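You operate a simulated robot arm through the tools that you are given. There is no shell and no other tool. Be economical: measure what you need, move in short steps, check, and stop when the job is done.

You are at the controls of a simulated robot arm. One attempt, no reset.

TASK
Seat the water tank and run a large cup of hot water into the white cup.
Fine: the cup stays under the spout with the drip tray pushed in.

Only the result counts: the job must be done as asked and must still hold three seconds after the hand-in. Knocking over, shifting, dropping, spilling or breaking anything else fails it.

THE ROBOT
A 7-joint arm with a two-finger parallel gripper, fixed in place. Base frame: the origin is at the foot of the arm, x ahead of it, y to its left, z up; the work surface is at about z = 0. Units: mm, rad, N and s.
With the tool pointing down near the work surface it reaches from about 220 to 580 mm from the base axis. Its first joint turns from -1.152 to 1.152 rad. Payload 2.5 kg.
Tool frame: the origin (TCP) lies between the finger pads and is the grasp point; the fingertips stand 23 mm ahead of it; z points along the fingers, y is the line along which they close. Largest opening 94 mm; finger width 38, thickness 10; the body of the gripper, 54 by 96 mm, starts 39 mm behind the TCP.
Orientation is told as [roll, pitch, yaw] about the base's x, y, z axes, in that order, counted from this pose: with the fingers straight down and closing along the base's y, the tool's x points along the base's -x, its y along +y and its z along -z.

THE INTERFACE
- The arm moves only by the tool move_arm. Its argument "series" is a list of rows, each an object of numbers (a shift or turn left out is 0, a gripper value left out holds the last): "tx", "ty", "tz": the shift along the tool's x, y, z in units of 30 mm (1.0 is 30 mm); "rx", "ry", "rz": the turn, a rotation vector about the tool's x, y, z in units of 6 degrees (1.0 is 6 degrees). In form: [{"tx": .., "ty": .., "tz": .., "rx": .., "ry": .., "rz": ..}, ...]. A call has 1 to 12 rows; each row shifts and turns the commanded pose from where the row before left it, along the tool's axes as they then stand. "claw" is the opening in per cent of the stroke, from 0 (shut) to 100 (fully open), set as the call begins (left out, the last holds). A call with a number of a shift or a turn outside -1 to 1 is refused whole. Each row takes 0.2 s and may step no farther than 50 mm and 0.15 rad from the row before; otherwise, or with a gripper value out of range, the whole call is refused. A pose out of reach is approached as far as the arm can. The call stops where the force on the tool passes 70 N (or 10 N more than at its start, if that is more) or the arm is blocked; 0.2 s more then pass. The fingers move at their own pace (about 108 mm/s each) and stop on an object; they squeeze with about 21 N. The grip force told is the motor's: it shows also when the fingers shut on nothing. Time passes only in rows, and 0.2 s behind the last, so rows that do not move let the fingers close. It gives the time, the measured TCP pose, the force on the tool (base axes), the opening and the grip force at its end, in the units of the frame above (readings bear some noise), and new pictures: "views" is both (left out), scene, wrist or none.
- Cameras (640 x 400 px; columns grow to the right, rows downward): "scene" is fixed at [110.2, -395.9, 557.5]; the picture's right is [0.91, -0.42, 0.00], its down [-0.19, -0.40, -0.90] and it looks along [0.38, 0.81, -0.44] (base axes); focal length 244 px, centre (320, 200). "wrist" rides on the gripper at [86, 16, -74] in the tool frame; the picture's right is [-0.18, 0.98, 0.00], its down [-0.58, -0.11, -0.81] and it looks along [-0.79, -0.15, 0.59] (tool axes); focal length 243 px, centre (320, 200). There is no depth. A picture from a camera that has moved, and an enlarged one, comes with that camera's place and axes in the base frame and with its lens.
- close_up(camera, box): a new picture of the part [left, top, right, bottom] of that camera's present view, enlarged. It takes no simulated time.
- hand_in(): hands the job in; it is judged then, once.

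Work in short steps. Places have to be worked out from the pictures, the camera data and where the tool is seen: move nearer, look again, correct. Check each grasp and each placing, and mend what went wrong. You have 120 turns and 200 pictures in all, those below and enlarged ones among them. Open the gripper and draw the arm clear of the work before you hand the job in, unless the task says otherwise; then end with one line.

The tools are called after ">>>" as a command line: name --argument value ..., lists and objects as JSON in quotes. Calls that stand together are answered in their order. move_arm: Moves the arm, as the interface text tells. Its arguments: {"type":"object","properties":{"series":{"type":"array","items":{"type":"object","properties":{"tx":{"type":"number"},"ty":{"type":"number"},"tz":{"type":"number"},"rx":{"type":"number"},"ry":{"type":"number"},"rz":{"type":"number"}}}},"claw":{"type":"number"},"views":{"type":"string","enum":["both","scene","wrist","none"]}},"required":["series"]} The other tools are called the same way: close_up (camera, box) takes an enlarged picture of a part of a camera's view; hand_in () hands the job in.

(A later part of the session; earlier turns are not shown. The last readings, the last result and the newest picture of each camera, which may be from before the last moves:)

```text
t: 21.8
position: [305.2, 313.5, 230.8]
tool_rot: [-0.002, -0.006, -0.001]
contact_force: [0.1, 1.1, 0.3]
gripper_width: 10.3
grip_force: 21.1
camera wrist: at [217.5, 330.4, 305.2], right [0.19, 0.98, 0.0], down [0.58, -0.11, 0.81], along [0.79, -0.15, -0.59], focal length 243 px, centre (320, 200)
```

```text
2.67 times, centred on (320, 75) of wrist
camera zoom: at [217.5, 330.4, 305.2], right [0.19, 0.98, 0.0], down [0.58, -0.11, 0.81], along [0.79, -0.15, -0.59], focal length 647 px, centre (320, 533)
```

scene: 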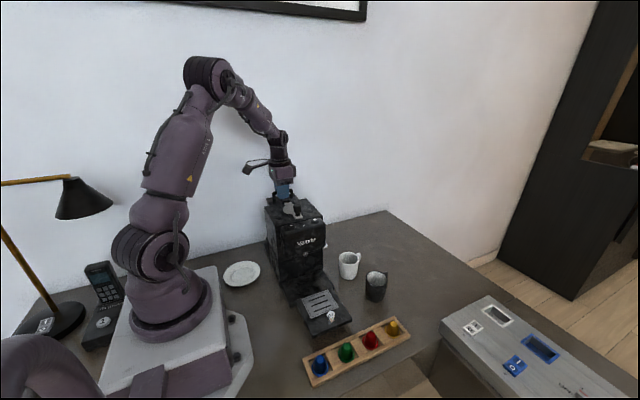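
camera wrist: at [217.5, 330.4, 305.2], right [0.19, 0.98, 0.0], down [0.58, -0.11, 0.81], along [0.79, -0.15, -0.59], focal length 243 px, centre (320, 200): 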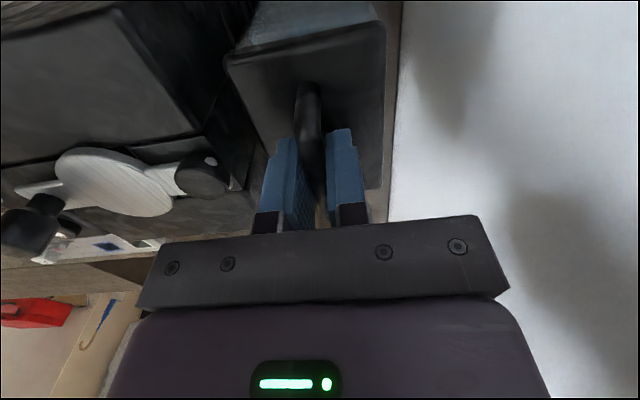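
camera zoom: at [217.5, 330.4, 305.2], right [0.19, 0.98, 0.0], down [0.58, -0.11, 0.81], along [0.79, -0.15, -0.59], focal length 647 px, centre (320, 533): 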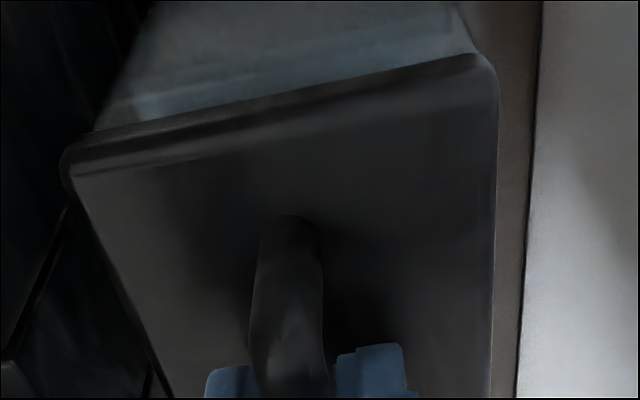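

Gripped. I lift 8 mm, shift −6.5 mm in x and y, and lower slowly.

>>> move_arm --series '[{"tz": -0.27}, {"tx": 0.22, "ty": -0.22}, {}, {"tz": 0.15}, {"tz": 0.12}, {"tz": 0.1}, {}]' --views "wrist"

```text
t: 23.4
position: [297.5, 308.6, 225.6]
tool_rot: [-0.003, -0.003, -0.002]
contact_force: [0.1, -0.4, -4.8]
gripper_width: 10.6
grip_force: 20.6
camera wrist: at [210.6, 323.9, 301.0], right [0.19, 0.98, 0.0], down [0.58, -0.11, 0.81], along [0.79, -0.15, -0.59], focal length 243 px, centre (320, 200)
```

wrist: 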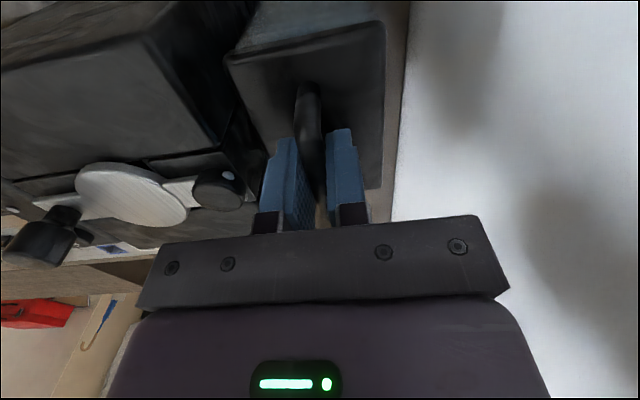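

It went down free of contact, so it is entering the pocket. I keep lowering in small steps.

>>> move_arm --series '[{"tz": 0.1}, {"tz": 0.1}, {"tz": 0.1}, {}]' --views "none"

```text
t: 24.4
position: [297.4, 307.0, 218.3]
tool_rot: [-0.001, -0.003, -0.002]
contact_force: [0.7, -0.2, -4.5]
gripper_width: 10.8
grip_force: 21.2
```

>>> move_arm --series '[{"tz": 0.1}, {"tz": 0.1}, {"tz": 0.1}, {}]' --views "none"

```text
t: 25.4
position: [296.4, 307.5, 208.8]
tool_rot: [0.0, -0.003, -0.003]
contact_force: [-0.5, 1.5, -0.9]
gripper_width: 10.6
grip_force: 21.0
```

Force is now nearly zero: touching the floor. I press a few mm further to seat it.

>>> move_arm --series '[{"tz": 0.1}, {"tz": 0.1}, {}]' --views "both"

>>> close_up --camera "scene" --box '[250, 185, 330, 235]'

```text
t: 26.2
position: [297.6, 309.5, 204.1]
tool_rot: [0.003, -0.009, -0.004]
contact_force: [5.4, 1.3, 19.7]
gripper_width: 11.0
grip_force: 21.0
camera wrist: at [210.7, 324.7, 278.2], right [0.19, 0.98, 0.0], down [0.57, -0.11, 0.81], along [0.8, -0.15, -0.59], focal length 243 px, centre (320, 200)
```

scene: 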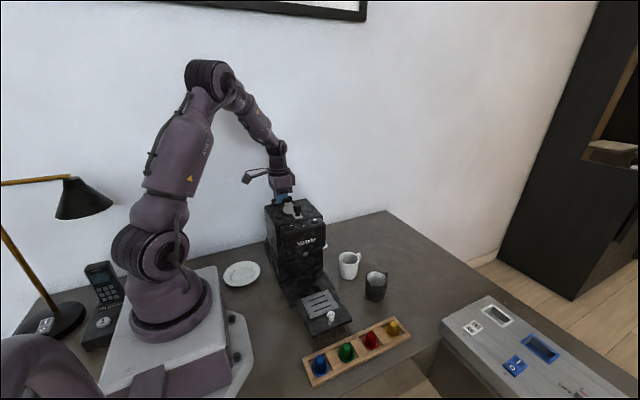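
wrist: 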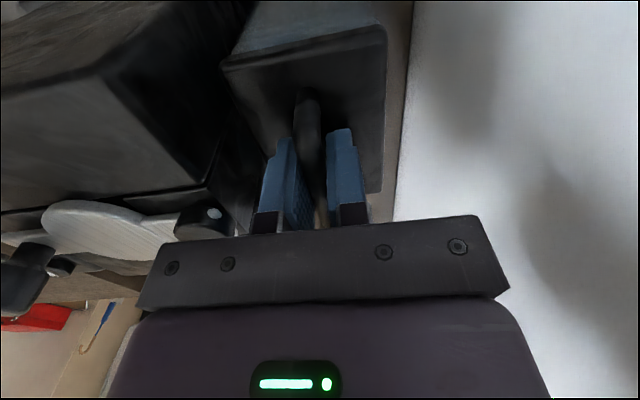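

```text
8.00 times, centred on (290, 210) of scene
camera zoom: at [110.1, -395.9, 557.5], right [0.91, -0.42, 0.0], down [-0.19, -0.4, -0.9], along [0.38, 0.81, -0.44], focal length 1948 px, centre (560, 120)
```

zoom: 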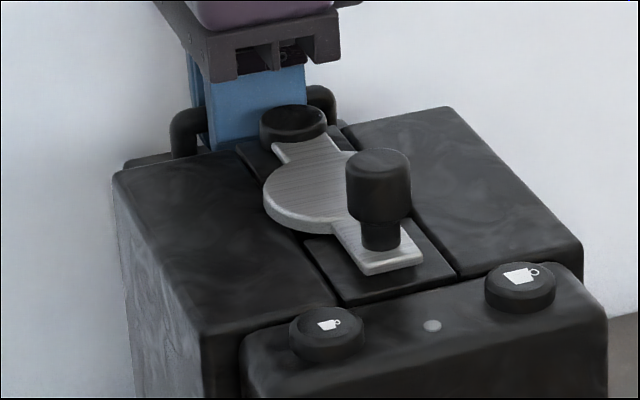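

Tank is down on the seat floor (~9 mm). I release and rise, then check from above.

>>> move_arm --series '[{}, {"tz": -0.4}, {"tz": -0.9}, {"tz": -1}, {"tz": -1}, {"tz": -1}, {"tx": 0.5, "tz": -1}, {"tx": 0.5, "tz": -1}, {"tx": 0.6, "tz": -1, "ry": 0.9}, {"tx": 0.4, "tz": -0.5, "ry": 0.9}, {"ry": 0.9}]' --claw 32

>>> close_up --camera "wrist" --box '[270, 30, 398, 130]'

>>> close_up --camera "scene" --box '[240, 185, 336, 245]'

```text
t: 28.6
position: [237.2, 308.6, 437.0]
tool_rot: [0.001, 0.282, -0.002]
contact_force: [0.5, -0.4, 0.2]
gripper_width: 30.1
grip_force: 0.1
camera wrist: at [174.5, 323.9, 533.1], right [0.18, 0.98, -0.05], down [0.78, -0.11, 0.61], along [0.6, -0.15, -0.79], focal length 243 px, centre (320, 200)
```

scene: 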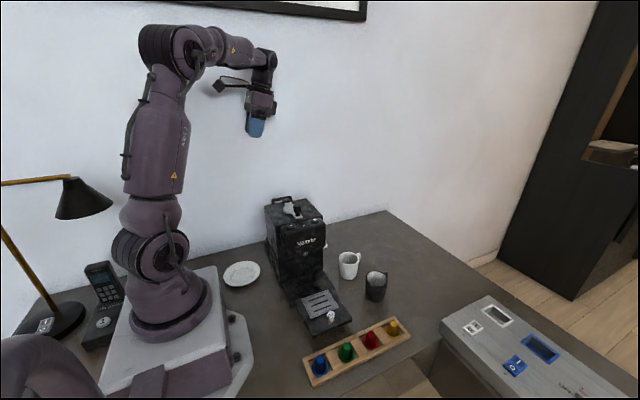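
wrist: 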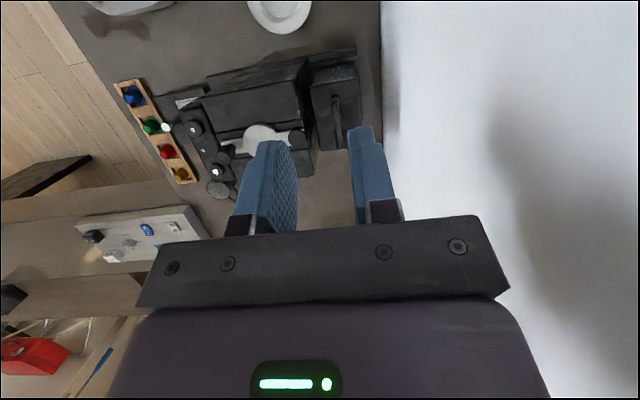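

```text
4.00 times, centred on (334, 80) of wrist
camera zoom: at [174.5, 323.9, 533.1], right [0.18, 0.98, -0.05], down [0.78, -0.11, 0.61], along [0.6, -0.15, -0.79], focal length 970 px, centre (264, 680)
```

zoom: 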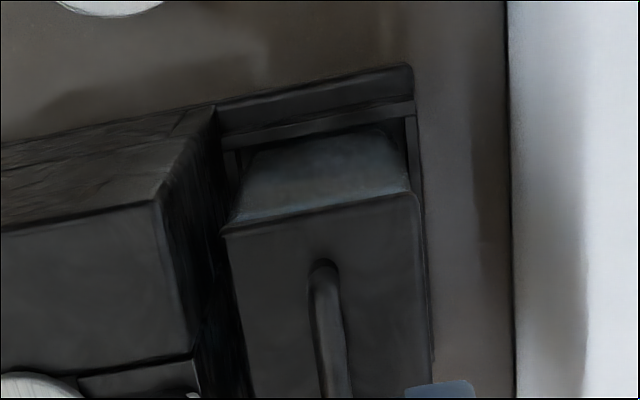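

```text
6.67 times, centred on (288, 215) of scene
camera zoom: at [110.2, -395.9, 557.5], right [0.91, -0.42, 0.0], down [-0.19, -0.4, -0.9], along [0.38, 0.81, -0.44], focal length 1624 px, centre (533, 100)
```

zoom: 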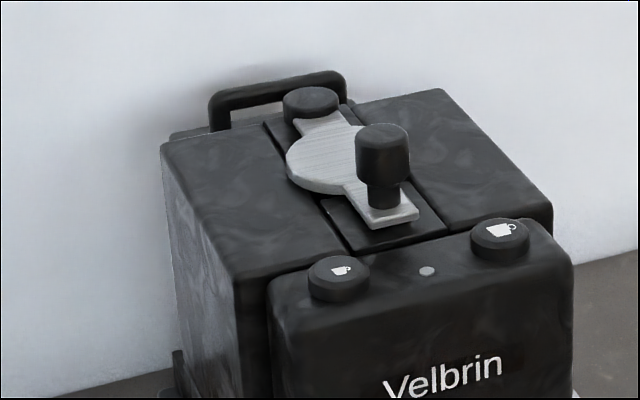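

Tank is now inside the rim, well seated. Next the drip tray and cup: I look closely at tray/base and the white cup.

>>> close_up --camera "scene" --box '[275, 255, 355, 305]'

>>> close_up --camera "scene" --box '[330, 240, 394, 304]'

```text
8.00 times, centred on (315, 280) of scene
camera zoom: at [110.2, -395.9, 557.5], right [0.91, -0.42, 0.0], down [-0.19, -0.4, -0.9], along [0.38, 0.81, -0.44], focal length 1948 px, centre (360, -440)
```

zoom: 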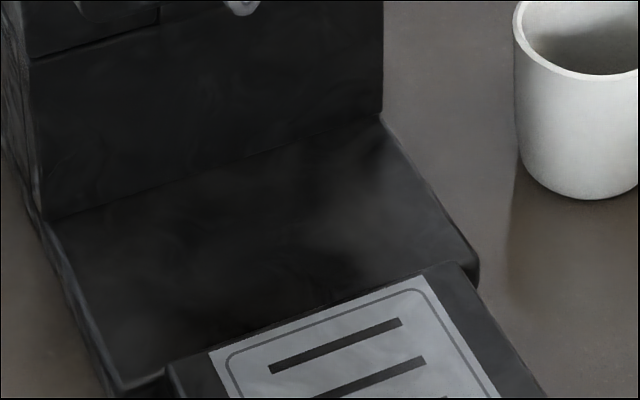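

```text
6.25 times, centred on (362, 272) of scene
camera zoom: at [110.2, -395.9, 557.5], right [0.91, -0.42, 0.0], down [-0.19, -0.4, -0.9], along [0.38, 0.81, -0.44], focal length 1522 px, centre (58, -250)
```

zoom: 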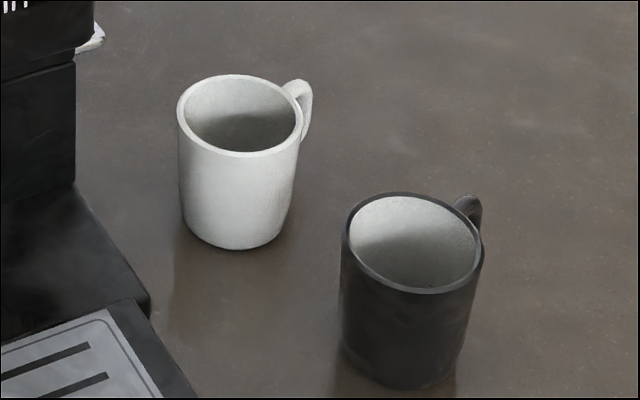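

White cup is empty, centre ≈(446, 107), Ø≈62, height ≈61, handle towards about +35° from +x. I go above it, staying high, then yaw 60° so the camera arm stays away from the machine and fingers avoid the handle.

>>> move_arm --series '[{"ry": -0.9}, {"ry": -0.9}, {"ry": -0.9}, {"tx": -0.775, "ty": -0.745, "tz": 0.4}, {"tx": -0.775, "ty": -0.745, "tz": 0.4}, {"tx": -0.775, "ty": -0.745, "tz": 0.4}, {"tx": -0.775, "ty": -0.745, "tz": 0.4}, {"tx": -0.775, "ty": -0.745, "tz": 0.4}, {"tx": -0.775, "ty": -0.745, "tz": 0.4}, {"tx": -0.775, "ty": -0.745, "tz": 0.4}, {"tx": -0.775, "ty": -0.745, "tz": 0.4}, {"tx": -0.775, "ty": -0.745, "tz": 0.4}]' --claw 95 --views "none"

>>> move_arm --series '[{"rz": -1}, {"rz": -1}, {"rz": -1}, {"rz": -1}, {"rz": -1}, {"rz": -1}, {"rz": -1}, {"rz": -1}, {"rz": -1}, {"rz": -1}]'

```text
t: 31.2
position: [449.7, 104.0, 327.4]
tool_rot: [-0.002, -0.004, -0.003]
contact_force: [-0.7, 0.2, 0.8]
gripper_width: 89.4
grip_force: 0.1
```

```text
t: 33.4
position: [447.2, 105.0, 329.4]
tool_rot: [-0.003, -0.002, 1.046]
contact_force: [0.3, 0.2, 0.7]
gripper_width: 89.5
grip_force: 0.1
camera wrist: at [389.4, 38.0, 404.3], right [-0.76, 0.65, 0.0], down [0.38, 0.45, 0.81], along [0.53, 0.61, -0.59], focal length 243 px, centre (320, 200)
```

scene: 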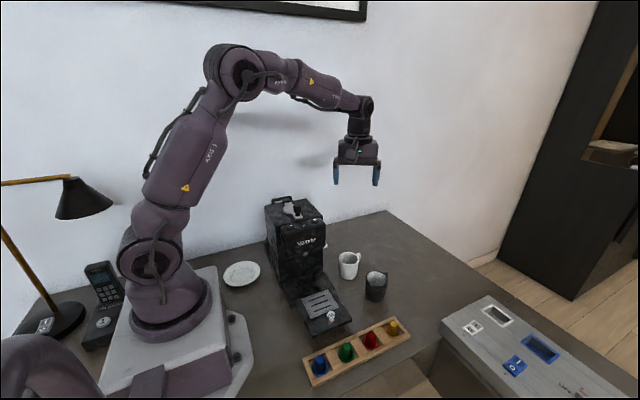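
wrist: 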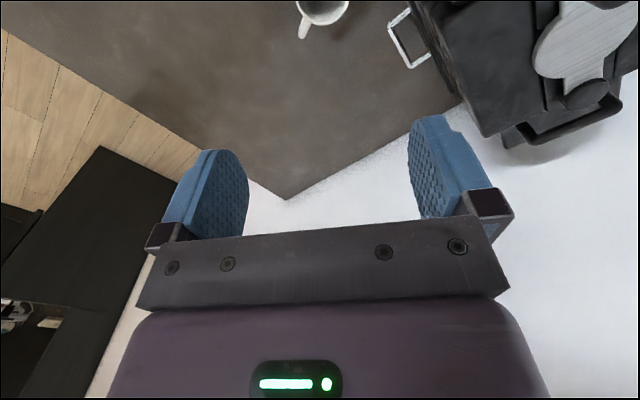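

There's a white frame on the machine's right side I hadn't noticed; I zoom in on it and the cup.

>>> close_up --camera "wrist" --box '[280, 0, 472, 120]'

>>> close_up --camera "scene" --box '[300, 230, 364, 270]'

```text
3.33 times, centred on (376, 60) of wrist
camera zoom: at [389.4, 38.0, 404.3], right [-0.76, 0.65, 0.0], down [0.38, 0.45, 0.81], along [0.53, 0.61, -0.59], focal length 809 px, centre (133, 667)
```

zoom: 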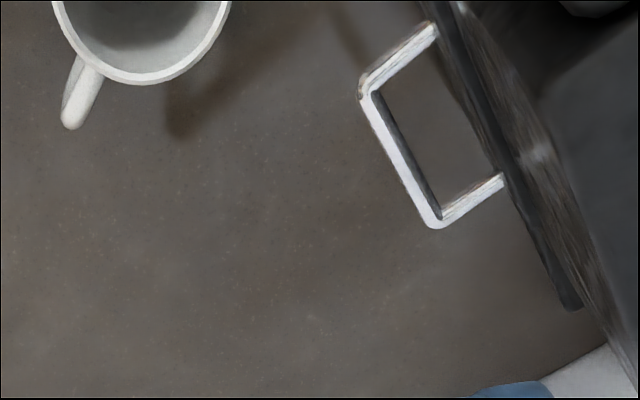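

```text
10.00 times, centred on (332, 250) of scene
camera zoom: at [110.2, -395.9, 557.5], right [0.91, -0.42, 0.0], down [-0.19, -0.4, -0.9], along [0.38, 0.81, -0.44], focal length 2436 px, centre (200, -300)
```

zoom: 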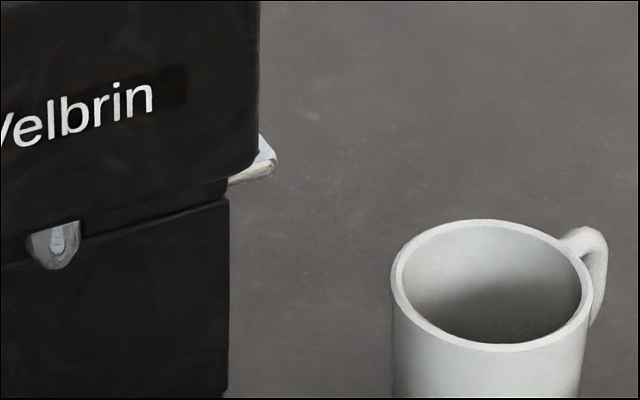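

The frame is a side drawer handle (x≈375–401, y≈163–217), clear of my path. I descend over the white cup partway and re-measure.

>>> move_arm --series '[{"tz": 0.9}, {"tz": 0.9}, {"tz": 0.9}, {"tz": 0.9}, {"tz": 0.8}]' --claw 88

>>> close_up --camera "scene" --box '[310, 190, 406, 310]'

```text
t: 34.6
position: [448.5, 105.2, 196.5]
tool_rot: [-0.004, 0.0, 1.046]
contact_force: [0.1, 0.0, -0.4]
gripper_width: 82.7
grip_force: 0.0
camera wrist: at [389.6, 37.4, 271.2], right [-0.76, 0.65, 0.0], down [0.38, 0.45, 0.81], along [0.53, 0.61, -0.59], focal length 243 px, centre (320, 200)
```

scene: 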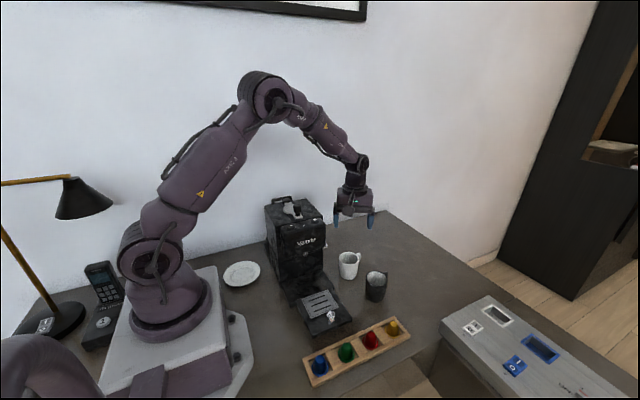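
wrist: 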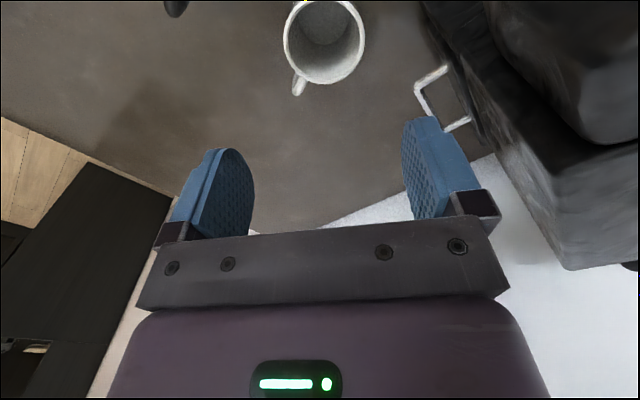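

```text
3.33 times, centred on (358, 250) of scene
camera zoom: at [110.2, -395.9, 557.5], right [0.91, -0.42, 0.0], down [-0.19, -0.4, -0.9], along [0.38, 0.81, -0.44], focal length 812 px, centre (193, 33)
```

zoom: 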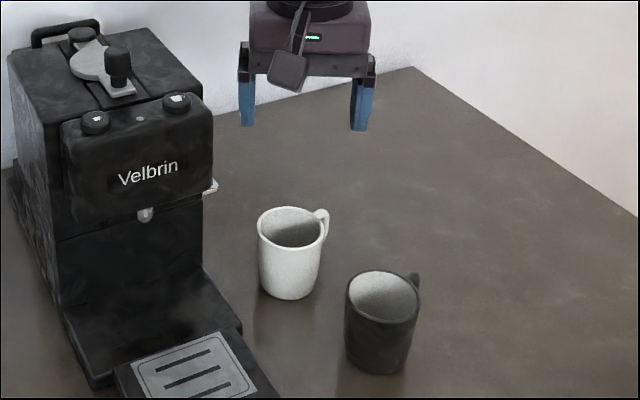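

Cup centre estimates agree near (444, 103). I shift slightly and descend to just above the rim for a check.

>>> move_arm --series '[{"tx": 0.13, "ty": 0.1, "tz": 0.7}, {"tz": 0.8}, {"tz": 0.8}, {"tz": 0.7}]'

>>> close_up --camera "scene" --box '[310, 220, 406, 300]'

```text
t: 35.6
position: [444.2, 106.6, 108.5]
tool_rot: [-0.003, 0.001, 1.047]
contact_force: [1.1, 0.0, -0.1]
gripper_width: 82.9
grip_force: 0.0
camera wrist: at [386.7, 39.7, 181.7], right [-0.76, 0.65, 0.0], down [0.38, 0.45, 0.81], along [0.53, 0.61, -0.59], focal length 243 px, centre (320, 200)
```

scene: 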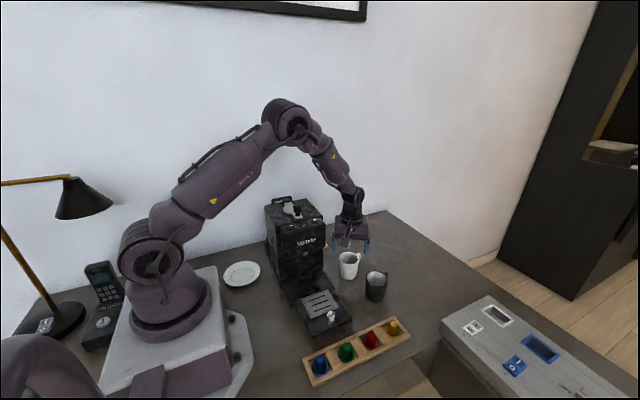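
wrist: 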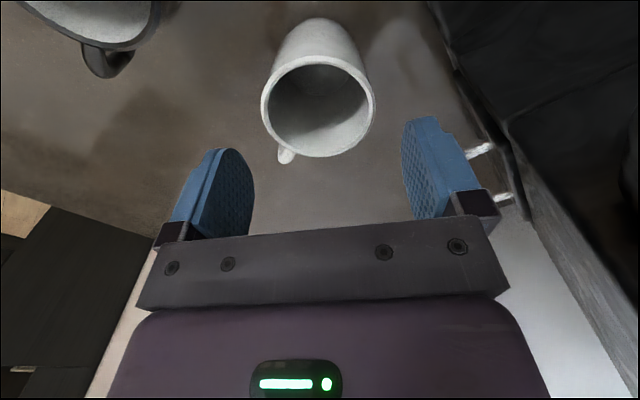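

```text
5.00 times, centred on (358, 260) of scene
camera zoom: at [110.2, -395.9, 557.5], right [0.91, -0.42, 0.0], down [-0.19, -0.4, -0.9], along [0.38, 0.81, -0.44], focal length 1218 px, centre (130, -100)
```

zoom: 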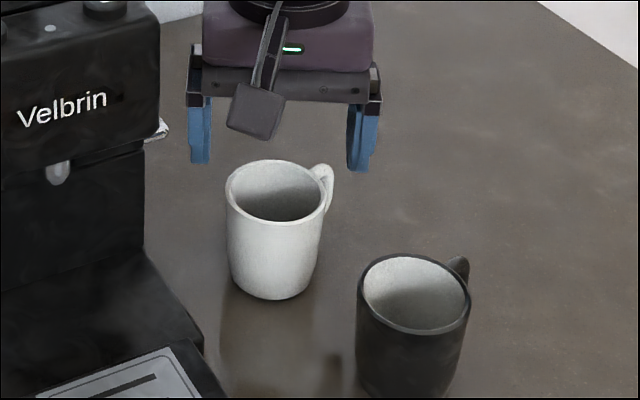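

The cup is between the fingers, handle clear of them. I nudge 5 mm toward the cup axis, descend to z≈42 and close.

>>> move_arm --series '[{"tx": 0.17, "tz": 0.5}, {"tz": 0.6}, {"tz": 0.6}, {"tz": 0.5}]'

>>> close_up --camera "scene" --box '[310, 220, 406, 300]'

```text
t: 36.6
position: [441.5, 98.5, 40.5]
tool_rot: [-0.005, -0.003, 1.045]
contact_force: [-0.1, 0.4, 0.2]
gripper_width: 82.7
grip_force: 0.1
camera wrist: at [383.7, 32.3, 114.9], right [-0.76, 0.65, 0.0], down [0.38, 0.45, 0.81], along [0.53, 0.61, -0.59], focal length 243 px, centre (320, 200)
```

scene: 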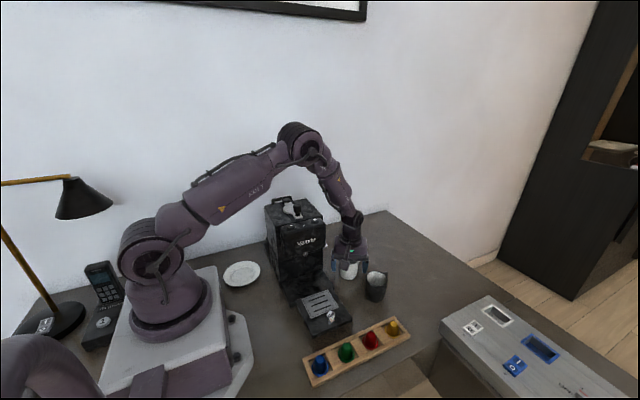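
wrist: 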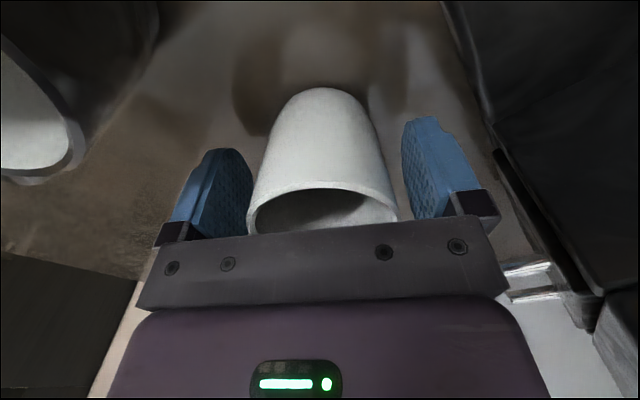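

```text
5.00 times, centred on (358, 260) of scene
camera zoom: at [110.2, -395.9, 557.5], right [0.91, -0.42, 0.0], down [-0.19, -0.4, -0.9], along [0.38, 0.81, -0.44], focal length 1218 px, centre (130, -100)
```

zoom: 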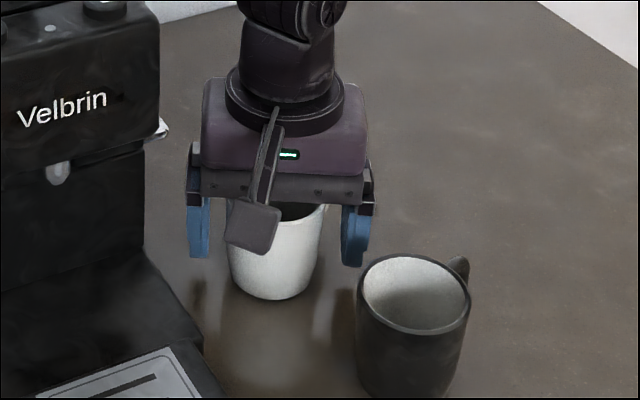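

Cup is well centred between the fingers. Close.

>>> move_arm --series '[{}, {}, {}]' --claw 0 --views "wrist"

```text
t: 37.4
position: [440.5, 100.6, 40.4]
tool_rot: [-0.003, 0.001, 1.045]
contact_force: [0.0, -0.2, -0.1]
gripper_width: 59.1
grip_force: 21.1
camera wrist: at [383.6, 32.3, 115.0], right [-0.76, 0.65, 0.0], down [0.38, 0.45, 0.81], along [0.53, 0.61, -0.59], focal length 243 px, centre (320, 200)
```

wrist: 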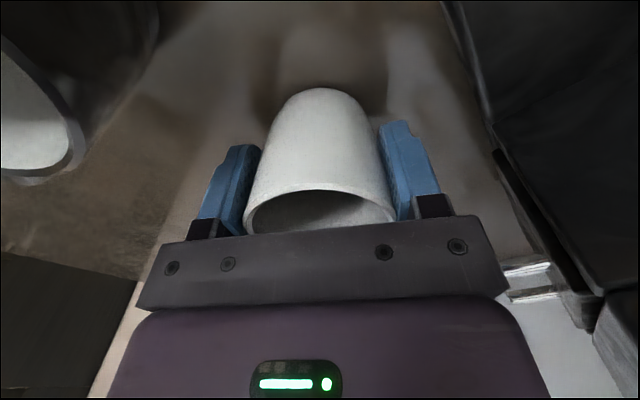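

Cup gripped (59 mm). I lift 100 mm, move out in −y, then over the tray in −x.

>>> move_arm --series '[{"tz": -0.5}, {"tz": -0.9}, {"tz": -1}, {"tz": -0.9}, {"tx": 0.77, "ty": -0.443}, {"tx": 0.77, "ty": -0.443}, {"tx": 0.77, "ty": -0.443}, {"tx": 0.57, "ty": 0.987}, {"tx": 0.57, "ty": 0.987}, {"tx": 0.57, "ty": 0.987}, {"tx": 0.57, "ty": 0.987}, {}]'

>>> close_up --camera "scene" --box '[270, 210, 382, 350]'

```text
t: 40.0
position: [299.5, 21.6, 139.0]
tool_rot: [-0.003, 0.001, 1.046]
contact_force: [0.2, -0.2, -0.9]
gripper_width: 58.9
grip_force: 20.6
camera wrist: at [241.3, -45.6, 212.9], right [-0.76, 0.65, 0.0], down [0.38, 0.45, 0.81], along [0.53, 0.61, -0.59], focal length 243 px, centre (320, 200)
```

scene: 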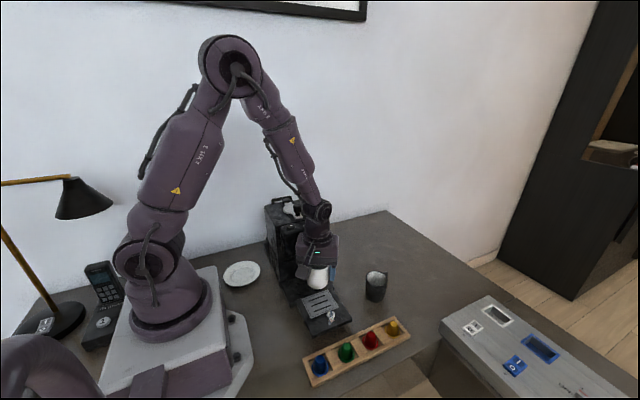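
wrist: 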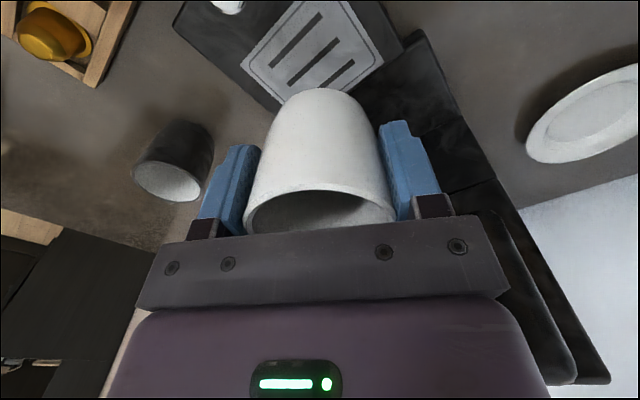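

```text
2.86 times, centred on (326, 280) of scene
camera zoom: at [110.2, -395.9, 557.5], right [0.91, -0.42, 0.0], down [-0.19, -0.4, -0.9], along [0.38, 0.81, -0.44], focal length 696 px, centre (303, -29)
```

zoom: 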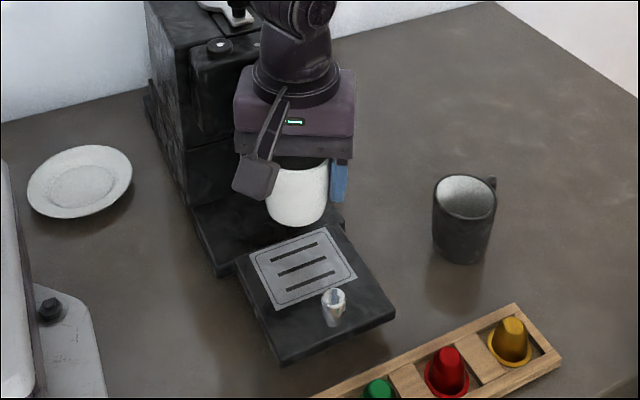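

Cup centre now ≈(301, 26) by the scene camera; grid centre ≈(304, 20). I correct and lower close to the grid.

>>> move_arm --series '[{"tx": 0.095, "ty": -0.17}, {"tz": 0.7}, {"tz": 0.7}, {"tz": 0.6}, {}]' --views "scene"

>>> close_up --camera "scene" --box '[285, 250, 365, 340]'

```text
t: 41.2
position: [303.5, 13.7, 79.8]
tool_rot: [-0.002, -0.002, 1.046]
contact_force: [-0.2, -0.3, -0.3]
gripper_width: 58.9
grip_force: 20.8
```

scene: 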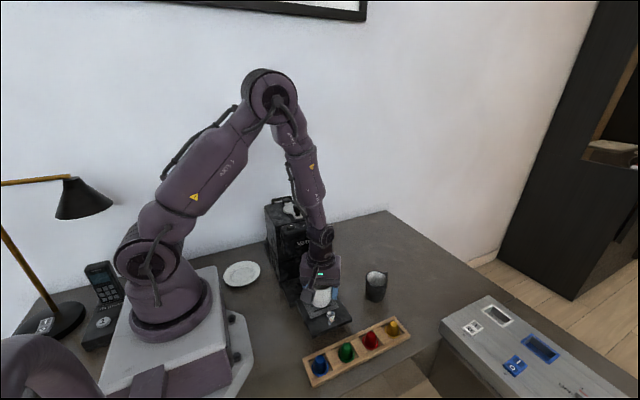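

```text
4.44 times, centred on (325, 295) of scene
camera zoom: at [110.2, -395.9, 557.5], right [0.91, -0.42, 0.0], down [-0.19, -0.4, -0.9], along [0.38, 0.81, -0.44], focal length 1082 px, centre (298, -222)
```

zoom: 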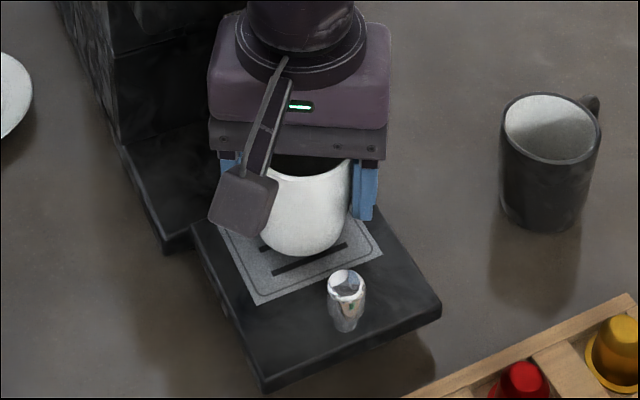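

Looks centred over the grid. Lower gently to contact.

>>> move_arm --series '[{"tz": 0.15}, {"tz": 0.12}, {"tz": 0.1}, {}]' --views "none"

```text
t: 42.2
position: [305.7, 16.6, 69.0]
tool_rot: [-0.004, 0.0, 1.046]
contact_force: [-4.6, -0.6, 14.8]
gripper_width: 58.6
grip_force: 20.7
```

Contact with the tray. I open and rise.

>>> move_arm --series '[{}, {}, {"tz": -0.5}, {"tz": -1}, {"tz": -1}, {"tz": -1}]' --claw 85

>>> close_up --camera "scene" --box '[275, 230, 371, 340]'

```text
t: 43.6
position: [306.6, 15.5, 172.8]
tool_rot: [-0.005, -0.002, 1.045]
contact_force: [-0.3, -0.4, 0.6]
gripper_width: 80.0
grip_force: 0.0
camera wrist: at [248.4, -51.2, 247.5], right [-0.76, 0.65, 0.0], down [0.38, 0.45, 0.81], along [0.53, 0.61, -0.59], focal length 243 px, centre (320, 200)
```

scene: 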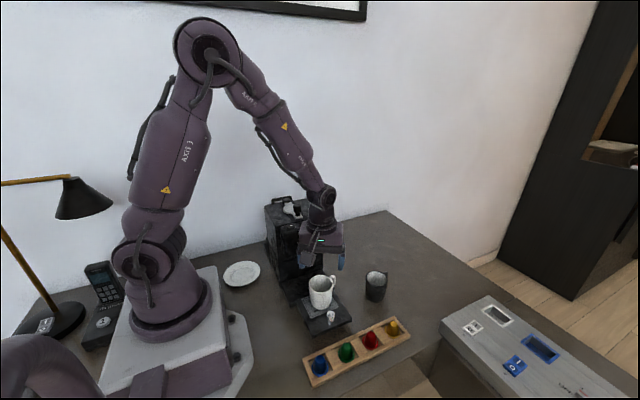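
wrist: 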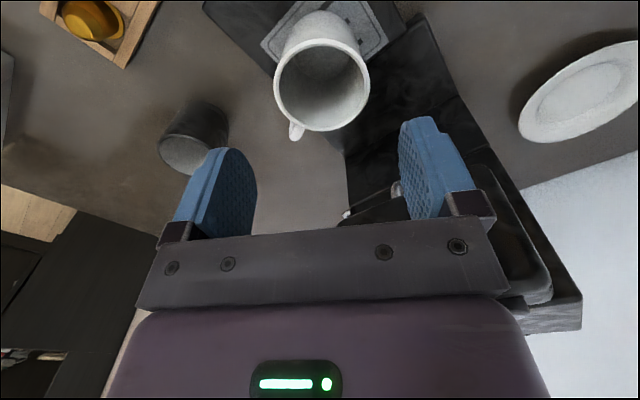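

```text
3.64 times, centred on (323, 285) of scene
camera zoom: at [110.2, -395.9, 557.5], right [0.91, -0.42, 0.0], down [-0.19, -0.4, -0.9], along [0.38, 0.81, -0.44], focal length 886 px, centre (309, -109)
```

zoom: 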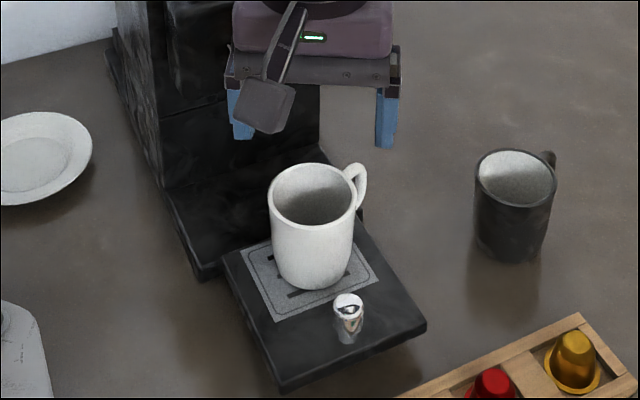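

Cup stands on the grid centre. To push the tray in I'll hold its knob (≈(305, −41), top z≈55) with the fingers closing along x, so the gripper stays clear of cup and capsule rack; first I yaw to 90° and go above it.

>>> move_arm --series '[{"rz": -1}, {"rz": -1}, {"rz": -1}, {"rz": -1}, {"rz": -1}, {"tx": 0.94}, {"tx": 0.94, "ty": 0.05}, {}]' --claw 50

>>> close_up --camera "scene" --box '[275, 230, 371, 340]'

```text
t: 45.4
position: [304.2, -41.2, 175.8]
tool_rot: [-0.003, 0.003, 1.568]
contact_force: [-0.7, -0.5, -0.7]
gripper_width: 46.9
grip_force: 0.0
camera wrist: at [287.3, -127.4, 249.3], right [-0.98, 0.19, 0.0], down [0.11, 0.58, 0.81], along [0.15, 0.79, -0.59], focal length 243 px, centre (320, 200)
```

scene: 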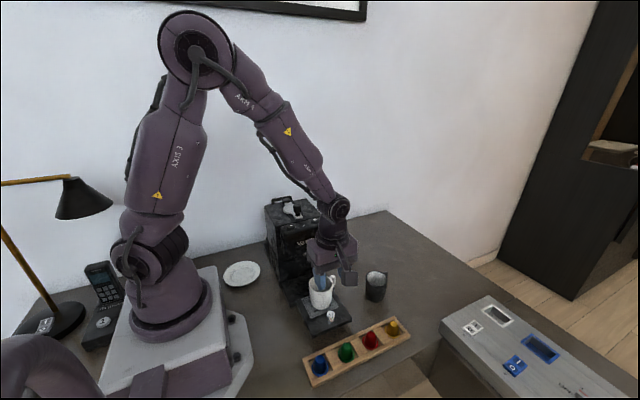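
wrist: 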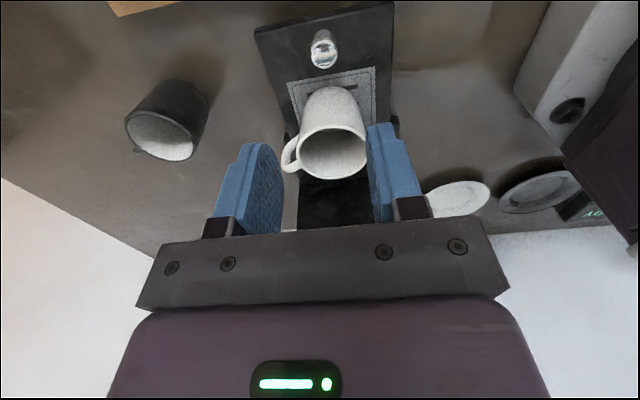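

```text
3.64 times, centred on (323, 285) of scene
camera zoom: at [110.2, -395.9, 557.5], right [0.91, -0.42, 0.0], down [-0.19, -0.4, -0.9], along [0.38, 0.81, -0.44], focal length 886 px, centre (309, -109)
```

zoom: 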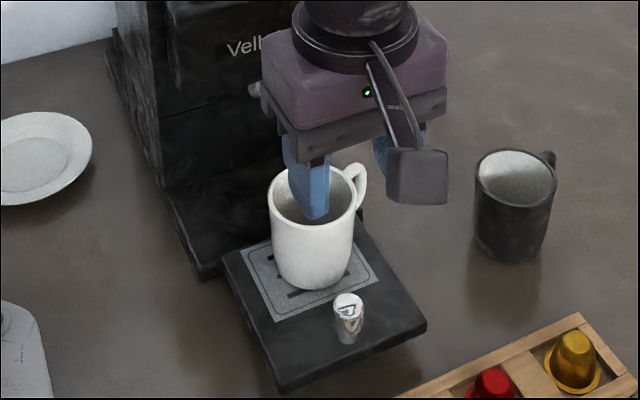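

Knob lies just below the fingers. I descend to a little above it and check.

>>> move_arm --series '[{"tx": 0.08, "ty": 0.04, "tz": 0.8}, {"tz": 0.9}, {"tz": 0.8}, {}]'

>>> close_up --camera "scene" --box '[285, 240, 365, 340]'

```text
t: 46.4
position: [303.2, -45.2, 98.7]
tool_rot: [-0.003, 0.001, 1.569]
contact_force: [-0.2, 0.6, 0.2]
gripper_width: 47.0
grip_force: 0.0
camera wrist: at [286.1, -131.0, 174.1], right [-0.98, 0.19, 0.0], down [0.11, 0.58, 0.81], along [0.15, 0.79, -0.59], focal length 243 px, centre (320, 200)
```

scene: 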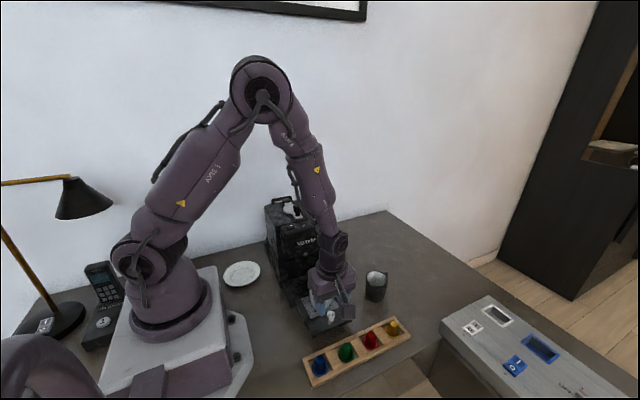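
wrist: 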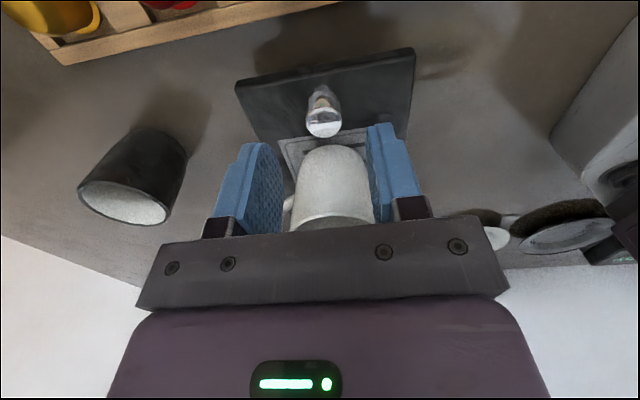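

```text
4.00 times, centred on (325, 290) of scene
camera zoom: at [110.2, -395.9, 557.5], right [0.91, -0.42, 0.0], down [-0.19, -0.4, -0.9], along [0.38, 0.81, -0.44], focal length 974 px, centre (300, -160)
```

zoom: 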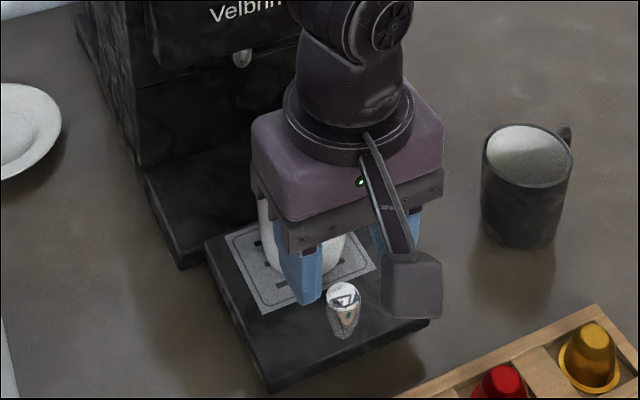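

Knob is aligned. Descend 40 mm and grip it.

>>> move_arm --series '[{"tz": 0.6}, {"tz": 0.5}, {"tz": 0.2}, {}]' --views "none"

>>> move_arm --series '[{}, {}, {}]' --claw 0

>>> close_up --camera "scene" --box '[285, 240, 365, 340]'

```text
t: 47.4
position: [302.4, -42.8, 60.7]
tool_rot: [-0.004, 0.0, 1.568]
contact_force: [-0.7, 0.2, 0.0]
gripper_width: 47.1
grip_force: 0.1
```

```text
t: 48.2
position: [300.9, -43.1, 59.7]
tool_rot: [0.003, 0.002, 1.566]
contact_force: [-23.4, -0.2, 10.7]
gripper_width: 20.3
grip_force: 44.9
camera wrist: at [284.0, -129.8, 134.9], right [-0.98, 0.19, 0.01], down [0.12, 0.58, 0.8], along [0.15, 0.79, -0.59], focal length 243 px, centre (320, 200)
```

scene: 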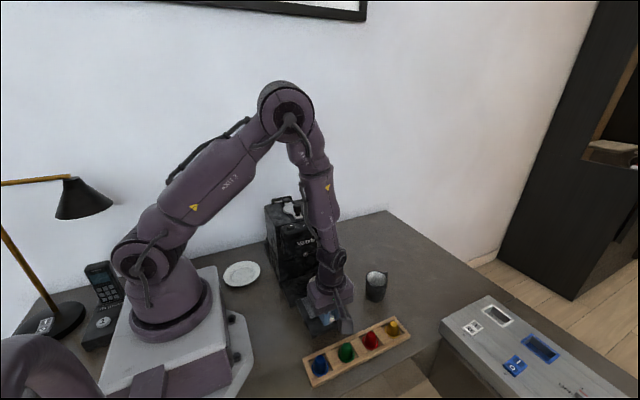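
wrist: 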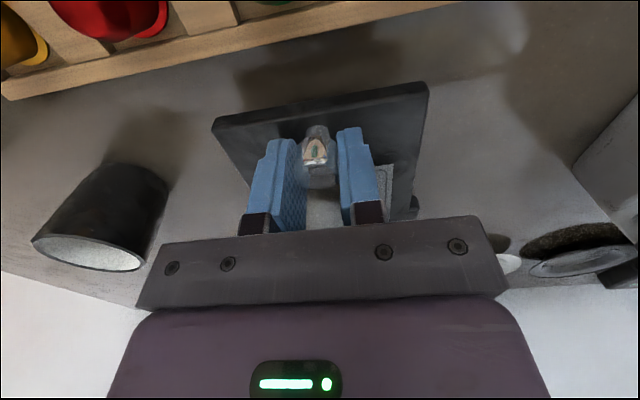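

```text
4.00 times, centred on (325, 290) of scene
camera zoom: at [110.1, -395.9, 557.5], right [0.91, -0.42, 0.0], down [-0.19, -0.4, -0.9], along [0.38, 0.81, -0.44], focal length 974 px, centre (300, -160)
```

zoom: 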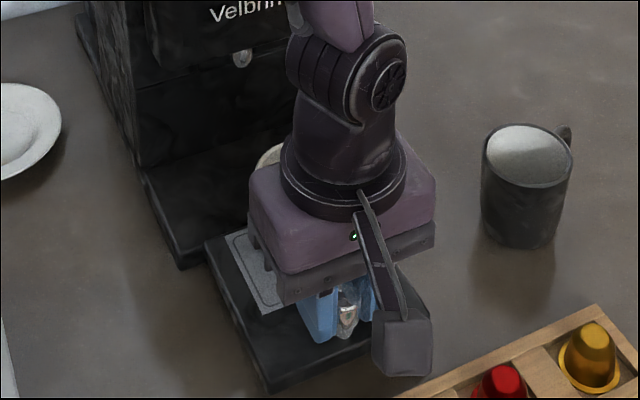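

Knob gripped; a small side load shows I'm ~2 mm off, so I ease −x and start sliding the tray in slowly (+y), ~29 mm.

>>> move_arm --series '[{"ty": 0.07}, {"tx": -0.03}, {"tx": -0.06}, {"tx": -0.1}, {"tx": -0.15}, {"tx": -0.15}, {"tx": -0.15}, {"tx": -0.15}, {"tx": -0.1}, {"tx": -0.06}, {"tx": -0.03}]'

>>> close_up --camera "scene" --box '[275, 230, 371, 340]'

```text
t: 50.6
position: [298.9, -15.8, 60.5]
tool_rot: [-0.003, 0.001, 1.57]
contact_force: [-8.1, 0.1, -36.6]
gripper_width: 20.1
grip_force: 45.3
camera wrist: at [283.5, -103.0, 135.3], right [-0.98, 0.19, 0.0], down [0.11, 0.58, 0.81], along [0.15, 0.79, -0.59], focal length 243 px, centre (320, 200)
```

scene: 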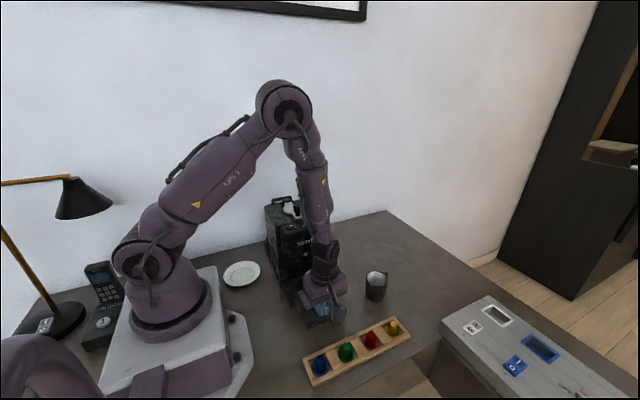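
wrist: 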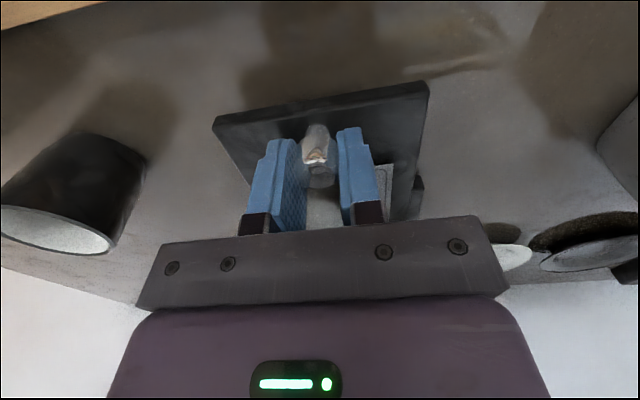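

```text
3.64 times, centred on (323, 285) of scene
camera zoom: at [110.3, -395.9, 557.5], right [0.91, -0.42, 0.0], down [-0.19, -0.4, -0.9], along [0.38, 0.81, -0.44], focal length 886 px, centre (309, -109)
```

zoom: 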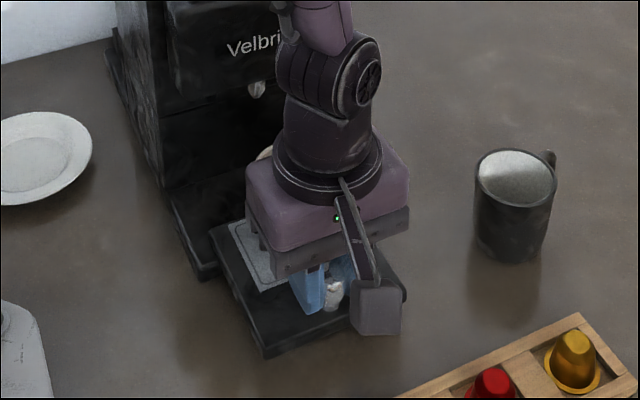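

The tray slides with the grip. I relieve the upward pull slightly and continue ~30 mm.

>>> move_arm --series '[{"tz": 0.06, "ty": 0.03}, {"tx": -0.03}, {"tx": -0.06}, {"tx": -0.1}, {"tx": -0.15}, {"tx": -0.15}, {"tx": -0.15}, {"tx": -0.15}, {"tx": -0.1}, {"tx": -0.06}, {"tx": -0.03}]'

>>> close_up --camera "scene" --box '[275, 230, 371, 340]'

```text
t: 53.0
position: [300.7, 16.1, 59.1]
tool_rot: [-0.003, 0.0, 1.57]
contact_force: [-10.5, 0.4, 2.4]
gripper_width: 20.2
grip_force: 45.4
camera wrist: at [283.3, -71.5, 134.2], right [-0.98, 0.19, 0.0], down [0.11, 0.58, 0.81], along [0.15, 0.79, -0.59], focal length 243 px, centre (320, 200)
```

scene: 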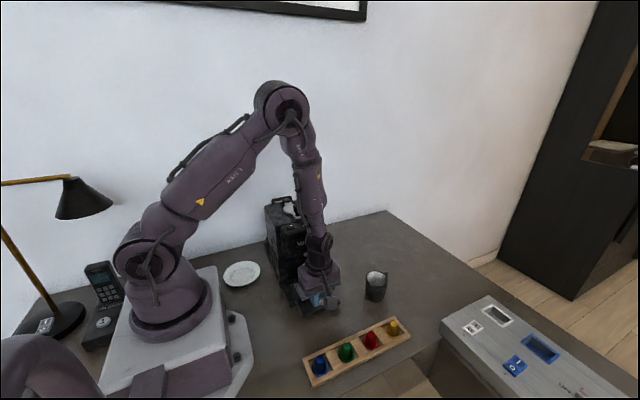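
wrist: 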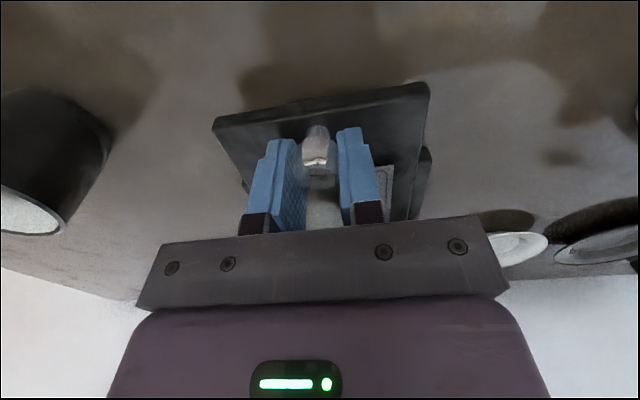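

```text
3.64 times, centred on (323, 285) of scene
camera zoom: at [110.2, -395.9, 557.5], right [0.91, -0.42, 0.0], down [-0.19, -0.4, -0.9], along [0.38, 0.81, -0.44], focal length 886 px, centre (309, -109)
```

zoom: 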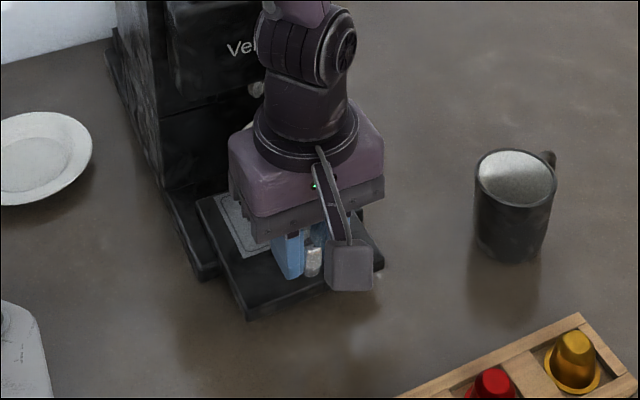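

Going smoothly (y = 16). Continue slowly another ~22 mm.

>>> move_arm --series '[{"tx": -0.03, "ty": 0.03}, {"tx": -0.06}, {"tx": -0.1}, {"tx": -0.13}, {"tx": -0.13}, {"tx": -0.12}, {"tx": -0.1}, {"tx": -0.06}, {"tx": -0.03}]'

>>> close_up --camera "scene" --box '[265, 200, 361, 320]'

```text
t: 55.0
position: [299.6, 39.2, 59.5]
tool_rot: [-0.001, 0.003, 1.569]
contact_force: [-3.9, -0.7, 14.3]
gripper_width: 20.1
grip_force: 45.1
camera wrist: at [283.4, -48.1, 134.3], right [-0.98, 0.19, 0.0], down [0.11, 0.58, 0.81], along [0.15, 0.79, -0.59], focal length 243 px, centre (320, 200)
```

scene: 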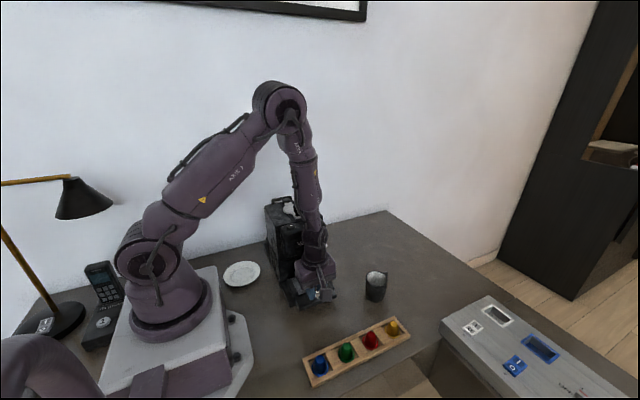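
wrist: 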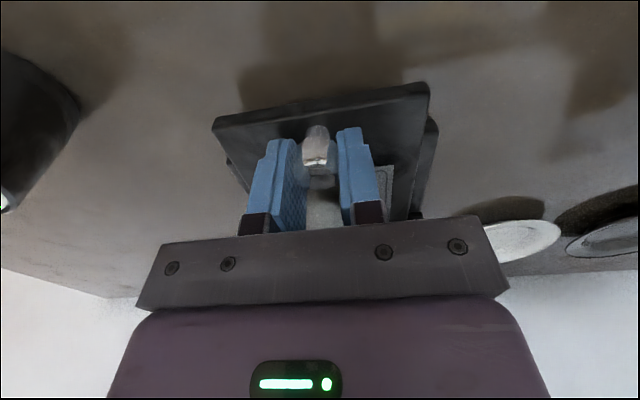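

```text
3.33 times, centred on (313, 260) of scene
camera zoom: at [110.1, -395.9, 557.5], right [0.91, -0.42, 0.0], down [-0.19, -0.4, -0.9], along [0.38, 0.81, -0.44], focal length 812 px, centre (343, 0)
```

zoom: 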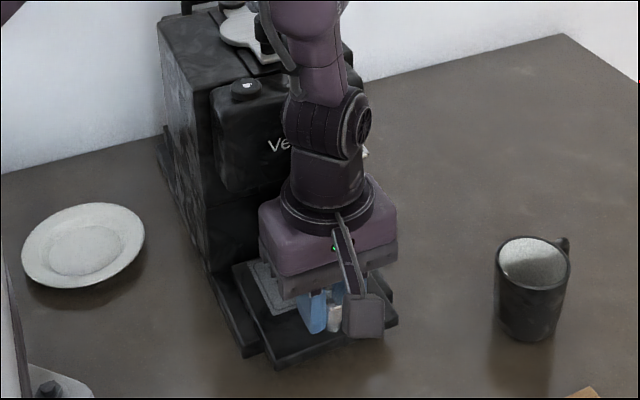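

Nearly in. I go on in 1.5 mm steps and watch for the stop in the force.

>>> move_arm --series '[{"tx": -0.04, "tz": -0.02}, {"tx": -0.05}, {"tx": -0.05}, {"tx": -0.04}, {}]' --views "none"

```text
t: 56.2
position: [299.9, 42.4, 58.8]
tool_rot: [-0.001, 0.004, 1.567]
contact_force: [-4.0, -13.4, 4.7]
gripper_width: 20.1
grip_force: 44.9
```

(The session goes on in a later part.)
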